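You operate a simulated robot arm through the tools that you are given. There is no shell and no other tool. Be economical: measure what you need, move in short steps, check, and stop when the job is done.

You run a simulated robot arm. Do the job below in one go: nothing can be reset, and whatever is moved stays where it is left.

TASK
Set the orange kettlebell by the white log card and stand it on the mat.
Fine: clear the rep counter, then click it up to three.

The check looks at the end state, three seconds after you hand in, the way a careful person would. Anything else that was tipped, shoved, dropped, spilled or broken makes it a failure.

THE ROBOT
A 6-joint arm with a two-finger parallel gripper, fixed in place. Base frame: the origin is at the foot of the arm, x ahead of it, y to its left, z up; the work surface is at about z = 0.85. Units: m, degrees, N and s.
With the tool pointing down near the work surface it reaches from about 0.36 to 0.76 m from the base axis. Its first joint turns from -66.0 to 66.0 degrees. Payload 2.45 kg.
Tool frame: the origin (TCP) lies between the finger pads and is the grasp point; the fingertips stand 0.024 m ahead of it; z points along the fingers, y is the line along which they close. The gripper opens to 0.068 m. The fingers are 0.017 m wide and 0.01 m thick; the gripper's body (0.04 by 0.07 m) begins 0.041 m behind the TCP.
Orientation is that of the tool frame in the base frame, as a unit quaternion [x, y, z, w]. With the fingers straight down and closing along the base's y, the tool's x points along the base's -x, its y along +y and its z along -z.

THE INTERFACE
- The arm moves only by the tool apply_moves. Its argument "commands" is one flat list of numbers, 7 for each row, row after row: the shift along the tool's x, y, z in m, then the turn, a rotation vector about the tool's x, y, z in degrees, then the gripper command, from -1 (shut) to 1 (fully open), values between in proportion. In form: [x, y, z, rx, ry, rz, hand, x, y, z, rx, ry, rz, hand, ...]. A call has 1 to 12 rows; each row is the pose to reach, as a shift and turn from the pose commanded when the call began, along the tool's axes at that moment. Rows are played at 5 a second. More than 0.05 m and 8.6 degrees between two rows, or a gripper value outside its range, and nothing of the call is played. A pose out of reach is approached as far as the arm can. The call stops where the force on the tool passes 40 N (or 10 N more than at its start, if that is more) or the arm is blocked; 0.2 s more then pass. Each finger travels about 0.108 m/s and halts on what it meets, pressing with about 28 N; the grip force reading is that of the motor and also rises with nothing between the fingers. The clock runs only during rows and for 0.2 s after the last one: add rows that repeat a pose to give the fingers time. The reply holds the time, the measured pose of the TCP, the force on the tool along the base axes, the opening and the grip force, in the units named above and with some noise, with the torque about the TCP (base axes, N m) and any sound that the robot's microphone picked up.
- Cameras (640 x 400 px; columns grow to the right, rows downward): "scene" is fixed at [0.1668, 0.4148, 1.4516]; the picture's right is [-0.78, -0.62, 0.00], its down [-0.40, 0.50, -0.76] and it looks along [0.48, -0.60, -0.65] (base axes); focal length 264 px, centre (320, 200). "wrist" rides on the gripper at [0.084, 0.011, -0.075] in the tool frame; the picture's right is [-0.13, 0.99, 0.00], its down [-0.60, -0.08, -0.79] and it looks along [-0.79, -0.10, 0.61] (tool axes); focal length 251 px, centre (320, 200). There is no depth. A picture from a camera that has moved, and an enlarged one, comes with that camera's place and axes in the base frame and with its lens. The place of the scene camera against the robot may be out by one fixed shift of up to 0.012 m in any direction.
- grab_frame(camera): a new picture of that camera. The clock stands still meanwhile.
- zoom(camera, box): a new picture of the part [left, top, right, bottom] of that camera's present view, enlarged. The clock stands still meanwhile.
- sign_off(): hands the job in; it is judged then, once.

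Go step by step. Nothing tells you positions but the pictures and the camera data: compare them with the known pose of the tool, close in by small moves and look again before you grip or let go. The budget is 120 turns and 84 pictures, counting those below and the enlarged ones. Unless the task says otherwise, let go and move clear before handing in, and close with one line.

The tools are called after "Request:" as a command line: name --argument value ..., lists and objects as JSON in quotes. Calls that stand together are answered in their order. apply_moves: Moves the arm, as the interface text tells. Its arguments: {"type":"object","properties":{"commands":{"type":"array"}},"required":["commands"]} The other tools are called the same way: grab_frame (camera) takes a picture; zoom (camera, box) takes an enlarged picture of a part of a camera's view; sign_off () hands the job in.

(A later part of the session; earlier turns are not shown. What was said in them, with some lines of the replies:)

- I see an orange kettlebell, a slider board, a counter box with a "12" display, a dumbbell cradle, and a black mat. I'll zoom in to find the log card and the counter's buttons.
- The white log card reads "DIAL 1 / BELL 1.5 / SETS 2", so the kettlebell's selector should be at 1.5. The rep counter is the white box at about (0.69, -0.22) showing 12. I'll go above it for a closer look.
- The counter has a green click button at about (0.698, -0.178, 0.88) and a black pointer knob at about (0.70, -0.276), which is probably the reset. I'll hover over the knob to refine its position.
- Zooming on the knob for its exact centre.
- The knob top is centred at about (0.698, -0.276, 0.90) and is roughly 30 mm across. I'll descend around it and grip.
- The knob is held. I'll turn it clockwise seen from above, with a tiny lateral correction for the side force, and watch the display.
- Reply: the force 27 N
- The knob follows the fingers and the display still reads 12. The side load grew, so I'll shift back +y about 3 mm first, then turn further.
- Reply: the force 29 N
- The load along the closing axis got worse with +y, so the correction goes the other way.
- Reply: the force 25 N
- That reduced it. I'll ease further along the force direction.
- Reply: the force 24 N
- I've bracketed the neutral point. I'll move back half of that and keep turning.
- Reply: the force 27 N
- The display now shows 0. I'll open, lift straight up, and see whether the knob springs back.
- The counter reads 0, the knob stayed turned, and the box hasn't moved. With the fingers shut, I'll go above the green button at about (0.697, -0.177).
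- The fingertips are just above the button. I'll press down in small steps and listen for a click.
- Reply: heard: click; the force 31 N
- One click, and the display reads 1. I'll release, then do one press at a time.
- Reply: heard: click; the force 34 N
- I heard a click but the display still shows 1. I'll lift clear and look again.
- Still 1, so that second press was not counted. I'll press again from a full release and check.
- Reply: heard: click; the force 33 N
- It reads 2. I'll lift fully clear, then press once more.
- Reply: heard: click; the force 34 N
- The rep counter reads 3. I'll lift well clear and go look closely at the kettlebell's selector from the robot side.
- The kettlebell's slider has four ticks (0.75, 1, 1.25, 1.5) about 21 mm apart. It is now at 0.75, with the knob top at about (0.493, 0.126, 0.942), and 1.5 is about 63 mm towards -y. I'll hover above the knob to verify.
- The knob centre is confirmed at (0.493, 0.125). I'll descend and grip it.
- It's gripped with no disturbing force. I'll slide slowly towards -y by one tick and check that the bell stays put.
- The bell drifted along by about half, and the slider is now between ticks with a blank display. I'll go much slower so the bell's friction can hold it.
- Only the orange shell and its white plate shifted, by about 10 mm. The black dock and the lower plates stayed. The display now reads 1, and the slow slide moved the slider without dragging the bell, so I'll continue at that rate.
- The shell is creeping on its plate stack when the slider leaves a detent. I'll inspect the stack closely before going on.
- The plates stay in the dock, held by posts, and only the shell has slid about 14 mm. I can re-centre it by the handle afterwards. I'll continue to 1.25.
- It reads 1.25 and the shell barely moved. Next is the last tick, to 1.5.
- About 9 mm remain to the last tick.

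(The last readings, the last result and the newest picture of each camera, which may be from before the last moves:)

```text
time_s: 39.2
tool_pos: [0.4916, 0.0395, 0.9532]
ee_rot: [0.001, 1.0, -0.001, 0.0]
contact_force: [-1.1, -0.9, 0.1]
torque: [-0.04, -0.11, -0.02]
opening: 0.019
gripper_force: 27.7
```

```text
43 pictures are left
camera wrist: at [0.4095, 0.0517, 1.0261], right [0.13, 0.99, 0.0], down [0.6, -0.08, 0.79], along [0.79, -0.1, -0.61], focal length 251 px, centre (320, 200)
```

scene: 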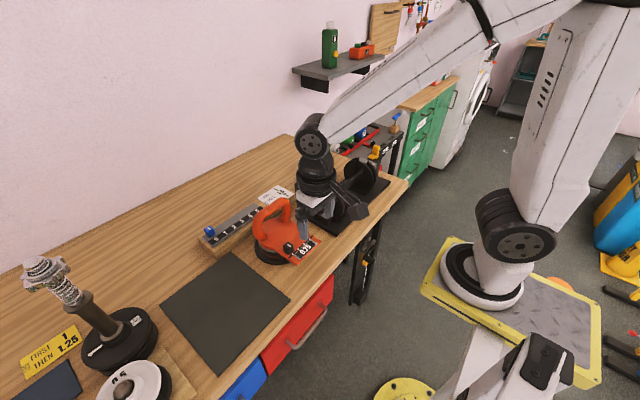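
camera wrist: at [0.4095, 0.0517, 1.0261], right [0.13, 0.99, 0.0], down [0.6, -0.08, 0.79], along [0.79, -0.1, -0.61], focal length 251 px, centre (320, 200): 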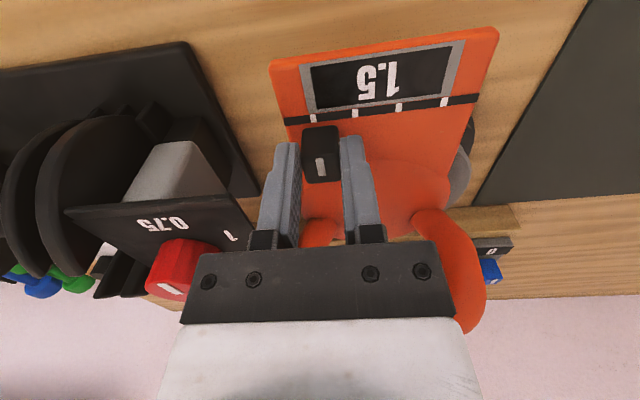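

The display reads 1.5. I'll release the slider, rise, and take a look at the handle so I can re-centre the shell on its dock.

Request:
apply_moves --commands '[0, 0, 0, 0, 0, 0, -0.1, 0, 0, 0, 0, 0, 0, -0.1, 0, 0, -0.03, 0, 0, 0, -0.1, 0, 0, -0.07, 0, 0, 0, 0.5, 0.03, 0.01, -0.1, 0, 0, 0, 1, 0.06, 0.02, -0.14, 0, 0, 0, 1, 0.08, 0.03, -0.17, 0, 0, 0, 1]'

Request:
grab_frame --camera "wrist"

Request:
zoom --camera "scene" --box '[240, 190, 330, 275]'

```text
refused: row 6 steps farther than a row can; nothing moved
```

```text
42 pictures are left
camera wrist: at [0.4095, 0.0517, 1.0261], right [0.13, 0.99, 0.0], down [0.6, -0.08, 0.79], along [0.79, -0.1, -0.61], focal length 251 px, centre (320, 200)
```

wrist: 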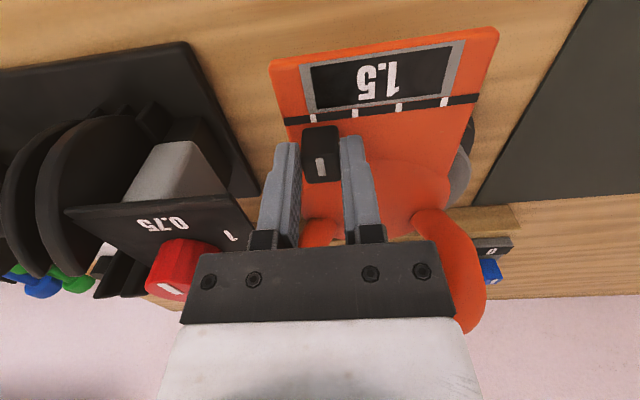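

```text
4.71 times, centred on (285, 232) of scene
camera zoom: at [0.1668, 0.4148, 1.4516], right [-0.78, -0.62, 0.0], down [-0.4, 0.5, -0.76], along [0.48, -0.6, -0.65], focal length 1241 px, centre (485, 47)
```

zoom: 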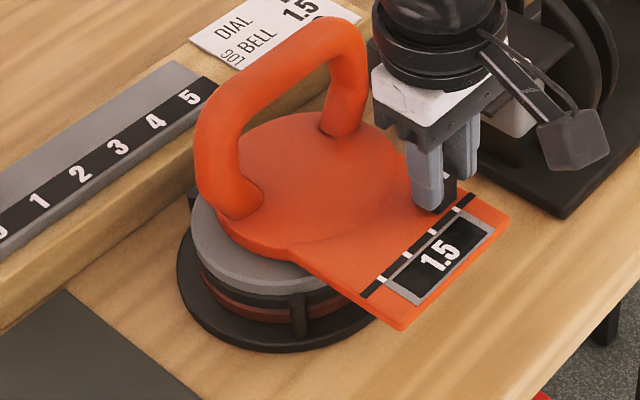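

One row was too long and nothing moved; I'll resend with shorter steps.

Request:
apply_moves --commands '[0, 0, 0, 0, 0, 0, -0.1, 0, 0, 0, 0, 0, 0, -0.1, 0, 0, -0.03, 0, 0, 0, -0.1, 0, 0, -0.065, 0, 0, 0, 0.5, 0.02, 0.01, -0.1, 0, 0, 0, 1, 0.045, 0.02, -0.13, 0, 0, 0, 1, 0.07, 0.03, -0.16, 0, 0, 0, 1]'

Request:
grab_frame --camera "wrist"

Request:
zoom --camera "scene" --box '[240, 190, 330, 275]'

```text
time_s: 40.8
tool_pos: [0.4209, 0.069, 1.113]
ee_rot: [0.001, 1.0, 0.0, -0.001]
contact_force: [0.1, -0.3, 0.0]
torque: [0.01, -0.02, -0.05]
opening: 0.068
gripper_force: 0.0
```

```text
40 pictures are left
camera wrist: at [0.3383, 0.0817, 1.1865], right [0.13, 0.99, 0.0], down [0.6, -0.08, 0.79], along [0.79, -0.1, -0.61], focal length 251 px, centre (320, 200)
```

wrist: 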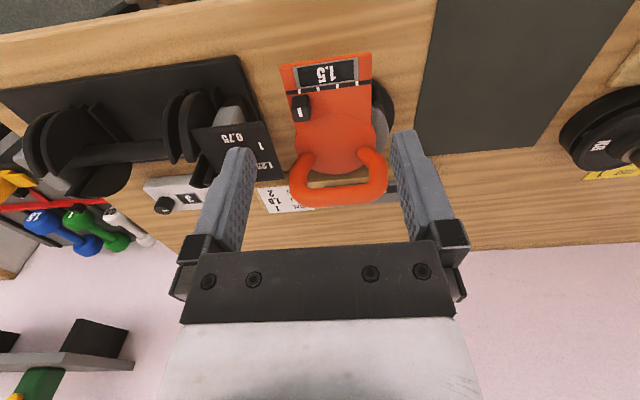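

```text
4.71 times, centred on (285, 232) of scene
camera zoom: at [0.1668, 0.4148, 1.4516], right [-0.78, -0.62, 0.0], down [-0.4, 0.5, -0.76], along [0.48, -0.6, -0.65], focal length 1241 px, centre (485, 47)
```

zoom: 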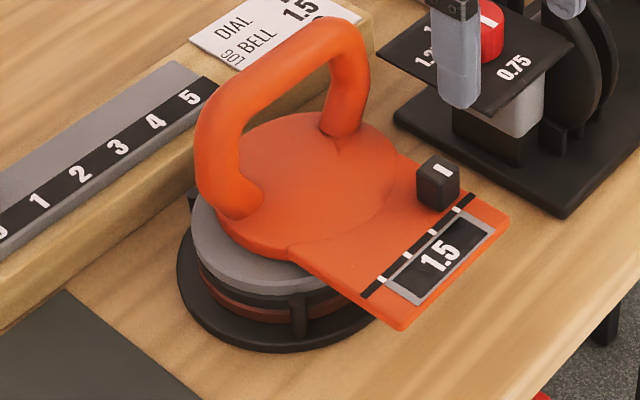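

The shell is about 22 mm off in -y with no noticeable yaw. I'll get the precise handle location next.

Request:
zoom --camera "wrist" --box '[260, 40, 420, 220]'

```text
2.22 times, centred on (340, 130) of wrist
camera zoom: at [0.3383, 0.0817, 1.1865], right [0.13, 0.99, 0.0], down [0.6, -0.08, 0.79], along [0.79, -0.1, -0.61], focal length 559 px, centre (276, 356)
```

zoom: 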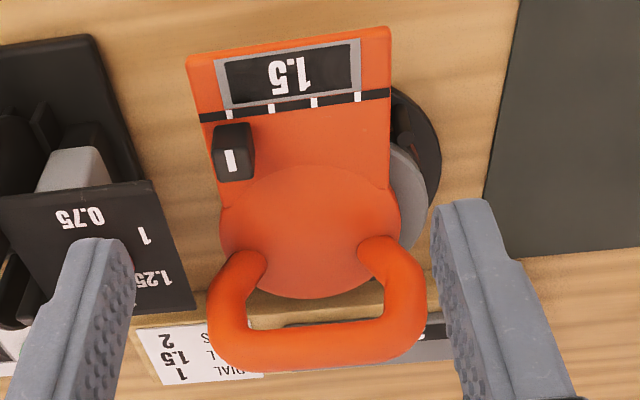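

The handle bar centre is at about (0.586, 0.074, 0.990), a 25 mm tube running along y. I'll go above it with the gripper turned 90° so the fingers close along x.

Request:
apply_moves --commands '[-0.015, 0, 0, 0, 0, 8.2, 1, -0.03, 0.001, 0, 0, 0, 16.4, 1, -0.045, 0.001, 0, 0, 0, 24.6, 1, -0.06, 0.002, 0, 0, 0, 32.8, 1, -0.075, 0.002, 0, 0, 0, 41, 1, -0.09, 0.003, 0, 0, 0, 49.2, 1, -0.105, 0.003, 0, 0, 0, 57.4, 1, -0.12, 0.004, 0, 0, 0, 65.6, 1, -0.135, 0.005, 0.01, 0, 0, 73.8, 1, -0.15, 0.005, 0.02, 0, 0, 82, 1, -0.165, 0.005, 0.03, 0, 0, 90, 1]'

Request:
grab_frame --camera "wrist"

Request:
zoom --camera "scene" --box '[230, 150, 350, 270]'

```text
time_s: 43.2
tool_pos: [0.5856, 0.0745, 1.0821]
ee_rot: [0.709, 0.705, 0.001, 0.001]
contact_force: [0.1, -0.2, 0.2]
torque: [-0.01, -0.01, -0.01]
opening: 0.0679
gripper_force: 0.0
```

```text
37 pictures are left
camera wrist: at [0.6002, 0.1598, 1.1563], right [0.99, -0.13, 0.0], down [-0.08, -0.6, 0.79], along [-0.11, -0.79, -0.61], focal length 251 px, centre (320, 200)
```

wrist: 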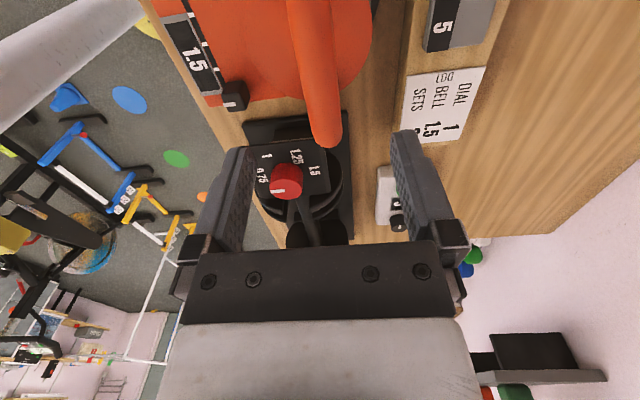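

```text
3.33 times, centred on (290, 210) of scene
camera zoom: at [0.1668, 0.4148, 1.4516], right [-0.78, -0.62, 0.0], down [-0.4, 0.5, -0.76], along [0.48, -0.6, -0.65], focal length 879 px, centre (420, 167)
```

zoom: 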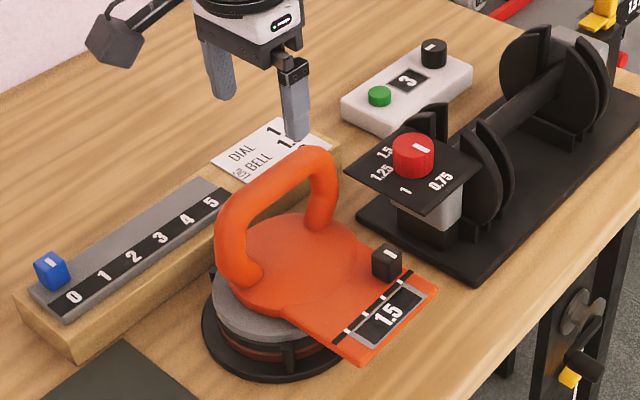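

The bar lies centred between the fingers. I'll descend to it and grip.

Request:
apply_moves --commands '[0, 0, 0.04, 0, 0, 0, 1, 0, 0, 0.075, 0, 0, 0, 1, 0, 0, 0.093, 0, 0, 0, 1, 0, 0, 0.093, 0, 0, 0, 1]'

Request:
apply_moves --commands '[0, 0, 0, 0, 0, 0, -1, 0, 0, 0, 0, 0, 0, -1, 0, 0, 0, 0, 0, 0, -1]'

Request:
zoom --camera "scene" --box '[240, 190, 330, 275]'

```text
time_s: 44.2
tool_pos: [0.5876, 0.0741, 0.989]
ee_rot: [0.708, 0.707, 0.0, 0.0]
contact_force: [0.2, 0.0, 0.6]
torque: [-0.01, -0.01, 0.01]
opening: 0.0677
gripper_force: 0.1
```

```text
time_s: 45.0
tool_pos: [0.587, 0.0743, 0.9894]
ee_rot: [0.708, 0.706, 0.0, 0.0]
contact_force: [-1.0, -0.6, -0.1]
torque: [-0.06, 0.01, 0.07]
opening: 0.0247
gripper_force: 27.6
```

```text
4.71 times, centred on (285, 232) of scene
camera zoom: at [0.1668, 0.4148, 1.4516], right [-0.78, -0.62, 0.0], down [-0.4, 0.5, -0.76], along [0.48, -0.6, -0.65], focal length 1241 px, centre (485, 47)
```

zoom: 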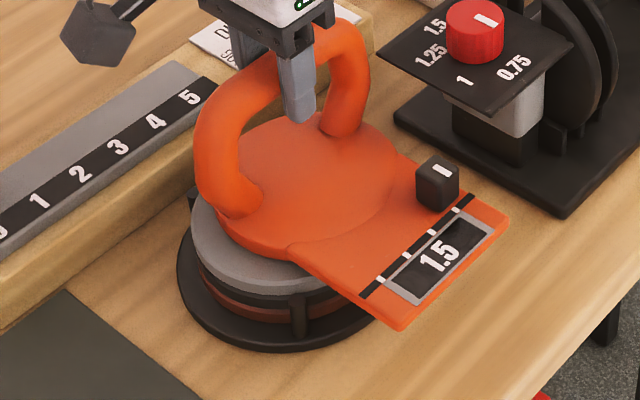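

The handle is held. I'll slide the shell gently +y by 22 mm, which is tool +x now, to re-seat it over its plates.

Request:
apply_moves --commands '[0.004, 0, 0, 0, 0, 0, -1, 0.008, 0, 0, 0, 0, 0, -1, 0.012, 0, 0, 0, 0, 0, -1, 0.016, 0, 0, 0, 0, 0, -1, 0.02, 0, 0, 0, 0, 0, -1, 0.022, 0, 0, 0, 0, 0, -1, 0.022, 0, 0, 0, 0, 0, -1]'

Request:
zoom --camera "scene" --box '[240, 190, 330, 275]'

Request:
grab_frame --camera "wrist"

```text
time_s: 46.6
tool_pos: [0.5864, 0.0961, 0.9906]
ee_rot: [0.708, 0.706, 0.001, 0.001]
contact_force: [1.4, -14.8, 4.5]
torque: [-0.68, 0.0, 0.25]
opening: 0.0247
gripper_force: 27.8
```

```text
4.71 times, centred on (285, 232) of scene
camera zoom: at [0.1667, 0.4143, 1.4517], right [-0.78, -0.62, 0.0], down [-0.4, 0.5, -0.76], along [0.48, -0.6, -0.65], focal length 1241 px, centre (485, 47)
```

zoom: 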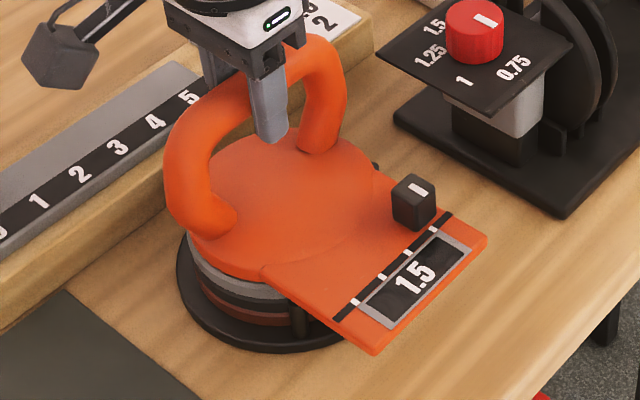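

```text
33 pictures are left
camera wrist: at [0.5999, 0.1809, 1.064], right [0.99, -0.13, 0.0], down [-0.08, -0.6, 0.79], along [-0.1, -0.79, -0.61], focal length 251 px, centre (320, 200)
```

wrist: 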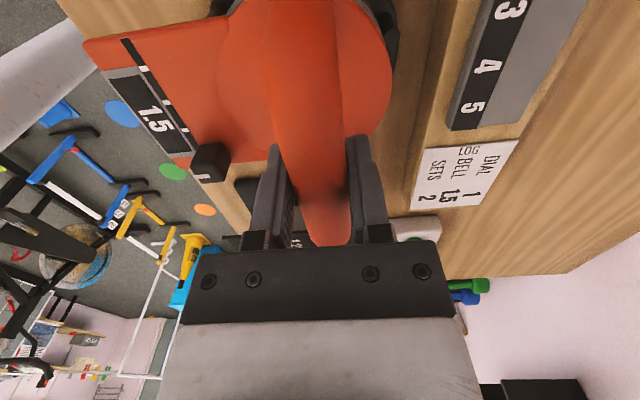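

The shell is back at its original place and pressing against a stop. I'll back off 1 mm, then lift slowly a few centimetres and check which plates come along.

Request:
apply_moves --commands '[-0.001, 0, 0, 0, 0, 0, -1, -0.001, 0, -0.004, 0, 0, 0, -1, -0.001, 0, -0.01, 0, 0, 0, -1, -0.001, 0, -0.018, 0, 0, 0, -1, -0.001, 0, -0.028, 0, 0, 0, -1, -0.001, 0, -0.04, 0, 0, 0, -1]'

Request:
zoom --camera "scene" --box '[235, 180, 335, 275]'

```text
time_s: 48.0
tool_pos: [0.5873, 0.0963, 1.029]
ee_rot: [0.707, 0.707, 0.001, 0.0]
contact_force: [0.7, 0.0, -14.8]
torque: [0.09, -0.14, -0.04]
opening: 0.0247
gripper_force: 27.8
```

```text
4.21 times, centred on (285, 228) of scene
camera zoom: at [0.1671, 0.4148, 1.4515], right [-0.78, -0.62, 0.0], down [-0.4, 0.5, -0.76], along [0.48, -0.6, -0.65], focal length 1110 px, centre (467, 84)
```

zoom: 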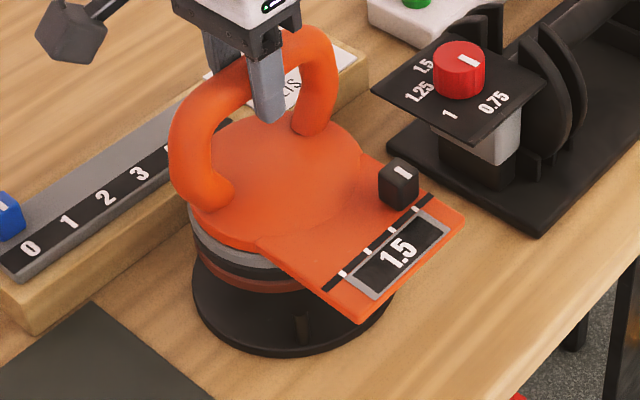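

The force reads 14.8 N (about 1.5 kg), and all three plates came up level with the dock left in place. I'll raise it further and carry it over the mat, whose centre is about (0.552, 0.295).

Request:
apply_moves --commands '[0, 0, -0.015, 0, 0, 0, -1, 0, 0, -0.03, 0, 0, 0, -1, 0, 0, -0.045, 0, 0, 0, -1, 0, 0, -0.06, 0, 0, 0, -1, 0.02, -0.001, -0.06, 0, 0, 0, -1, 0.04, -0.001, -0.06, 0, 0, 0, -1, 0.065, -0.002, -0.06, 0, 0, 0, -1, 0.09, -0.003, -0.06, 0, 0, 0, -1, 0.115, -0.004, -0.06, 0, 0, 0, -1, 0.14, -0.005, -0.06, 0, 0, 0, -1, 0.165, -0.006, -0.06, 0, 0, 0, -1, 0.185, -0.007, -0.06, 0, 0, 0, -1]'

Request:
apply_moves --commands '[0.01, 0, 0, 0, 0, 0, -1, 0.015, 0, 0, 0, 0, 0, -1, 0.015, 0, 0.02, 0, 0, 0, -1, 0.015, 0, 0.04, 0, 0, 0, -1, 0.015, 0, 0.06, 0, 0, 0, -1, 0.015, 0, 0.08, 0, 0, 0, -1]'

Request:
grab_frame --camera "scene"

Request:
zoom --camera "scene" --box '[140, 200, 310, 390]'

```text
time_s: 50.6
tool_pos: [0.5795, 0.2812, 1.0883]
ee_rot: [0.707, 0.707, -0.001, 0.0]
contact_force: [-0.7, 0.1, -14.5]
torque: [0.07, -0.09, -0.01]
opening: 0.0244
gripper_force: 28.2
```

```text
time_s: 52.0
tool_pos: [0.5814, 0.2961, 1.008]
ee_rot: [0.708, 0.707, 0.0, 0.0]
contact_force: [-0.1, 0.2, -14.4]
torque: [0.1, -0.09, -0.01]
opening: 0.0246
gripper_force: 28.6
```

```text
31 pictures are left
```

scene: 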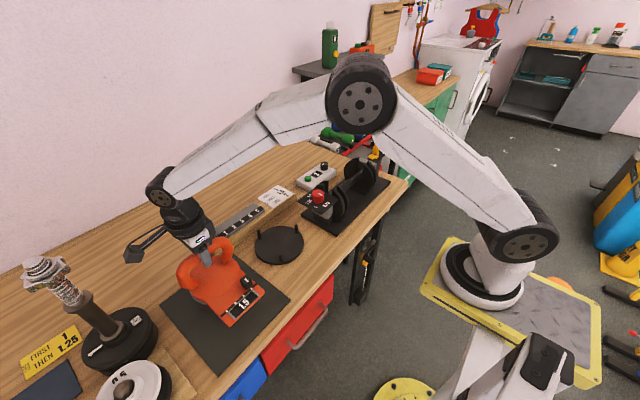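

```text
2.11 times, centred on (225, 295) of scene
camera zoom: at [0.1671, 0.4149, 1.4515], right [-0.78, -0.62, 0.0], down [-0.4, 0.5, -0.76], along [0.48, -0.6, -0.65], focal length 555 px, centre (520, 0)
```

zoom: 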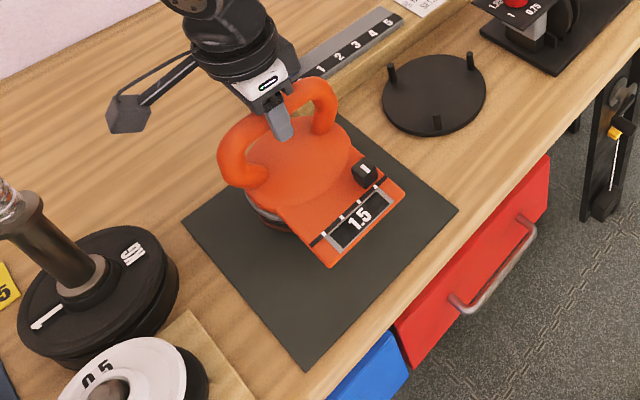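

The bell hangs level over the mat's centre. I'll lower it in small steps until it touches.

Request:
apply_moves --commands '[0, 0, 0.006, 0, 0, 0, -1, 0, 0, 0.01, 0, 0, 0, -1, 0, 0, 0.014, 0, 0, 0, -1, 0, 0, 0.017, 0, 0, 0, -1, 0, 0, 0.02, 0, 0, 0, -1]'

```text
time_s: 53.2
tool_pos: [0.5812, 0.294, 0.9903]
ee_rot: [0.708, 0.706, 0.0, 0.001]
contact_force: [0.3, -0.9, -8.7]
torque: [-0.02, 0.17, 0.01]
opening: 0.0248
gripper_force: 28.3
```

The load is beginning to transfer to the mat. A little further.

Request:
apply_moves --commands '[0, 0, 0.001, 0, 0, 0, -1, 0, 0, 0.002, 0, 0, 0, -1, 0, 0, 0.002, 0, 0, 0, -1]'

Request:
zoom --camera "scene" --box '[160, 220, 300, 330]'

```text
time_s: 54.0
tool_pos: [0.5835, 0.296, 0.9882]
ee_rot: [0.708, 0.706, 0.002, 0.002]
contact_force: [8.0, -3.6, 7.3]
torque: [-0.21, 0.03, 0.13]
opening: 0.0246
gripper_force: 27.4
```

```text
3.64 times, centred on (230, 275) of scene
camera zoom: at [0.1669, 0.4146, 1.4516], right [-0.78, -0.62, 0.0], down [-0.4, 0.5, -0.76], along [0.48, -0.6, -0.65], focal length 959 px, centre (647, -73)
```

zoom: 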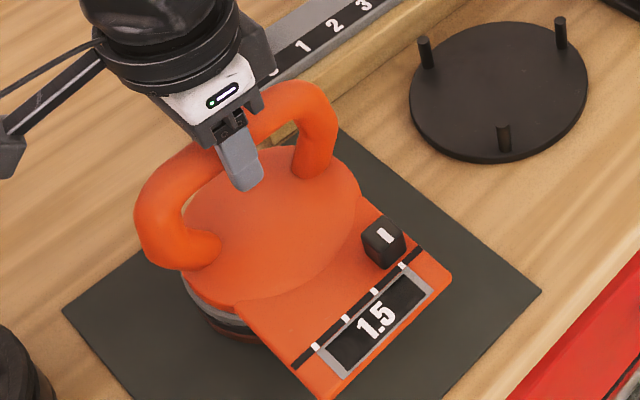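

It's standing on the mat showing 1.5. I'll ease off, open, and lift straight up.

Request:
apply_moves --commands '[0, 0, -0.001, 0, 0, 0, -1, 0, 0, -0.001, 0, 0, 0, 0, 0, 0, -0.001, 0, 0, 0, 1, 0, 0, -0.001, 0, 0, 0, 1, 0, 0, -0.001, 0, 0, 0, 1, 0, 0, -0.02, 0, 0, 0, 1, 0, 0, -0.05, 0, 0, 0, 1, 0, 0, -0.09, 0, 0, 0, 1, 0, 0, -0.135, 0, 0, 0, 1]'

Request:
apply_moves --commands '[-0.03, -0.03, -0.01, 0, 0, 0, 1, -0.06, -0.06, -0.02, 0, 0, 0, 1, -0.09, -0.09, -0.03, 0, 0, 0, 1, -0.12, -0.11, -0.04, 0, 0, 0, 1]'

Request:
grab_frame --camera "scene"

Request:
zoom --camera "scene" --box '[140, 200, 310, 390]'

Request:
zoom --camera "scene" --box '[190, 140, 400, 270]'

```text
time_s: 56.0
tool_pos: [0.5796, 0.295, 1.1219]
ee_rot: [0.708, 0.706, 0.0, 0.0]
contact_force: [0.5, 0.4, -0.5]
torque: [0.01, 0.02, 0.0]
opening: 0.0679
gripper_force: 0.0
```

```text
time_s: 57.0
tool_pos: [0.4705, 0.1754, 1.1619]
ee_rot: [0.708, 0.706, 0.0, 0.0]
contact_force: [0.1, 0.0, 0.0]
torque: [0.02, -0.01, -0.03]
opening: 0.0681
gripper_force: 0.1
```

```text
28 pictures are left
```

scene: 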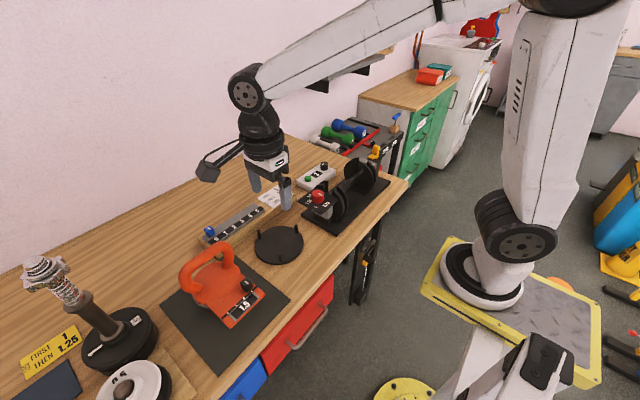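

```text
2.11 times, centred on (225, 295) of scene
camera zoom: at [0.1668, 0.4148, 1.4516], right [-0.78, -0.62, 0.0], down [-0.4, 0.5, -0.76], along [0.48, -0.6, -0.65], focal length 555 px, centre (520, 0)
```

zoom: 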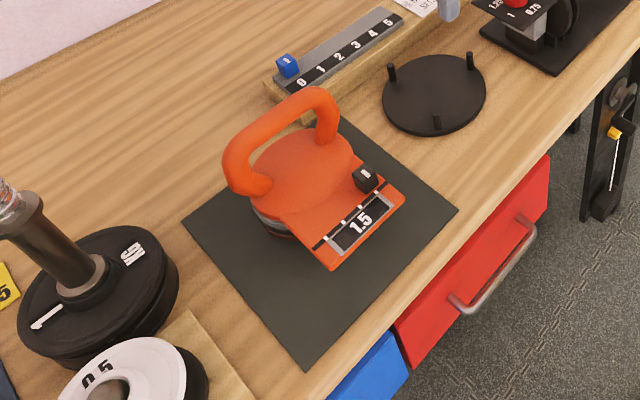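

```text
3.05 times, centred on (295, 205) of scene
camera zoom: at [0.1668, 0.4148, 1.4516], right [-0.78, -0.62, 0.0], down [-0.4, 0.5, -0.76], along [0.48, -0.6, -0.65], focal length 804 px, centre (396, 185)
```

zoom: 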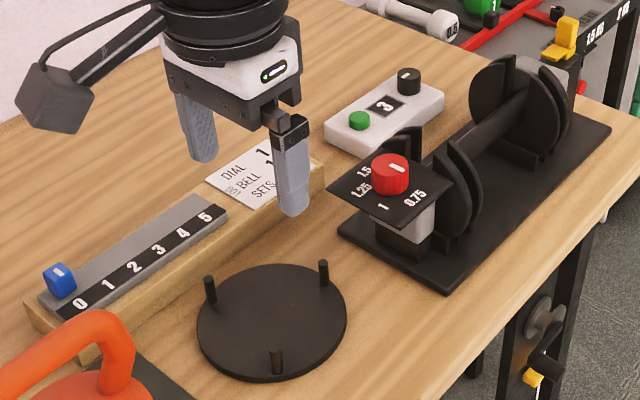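

Everything checks out: the bell stands level at 1.5 on the mat, the counter shows 3, and nothing else has been disturbed. The arm is clear, so I'm handing in.

Request:
sign_off

```text
The job is handed in.
```

The orange kettlebell is set to 1.5 as the white log card says and stands on the mat, and the rep counter was cleared and clicked up to three.
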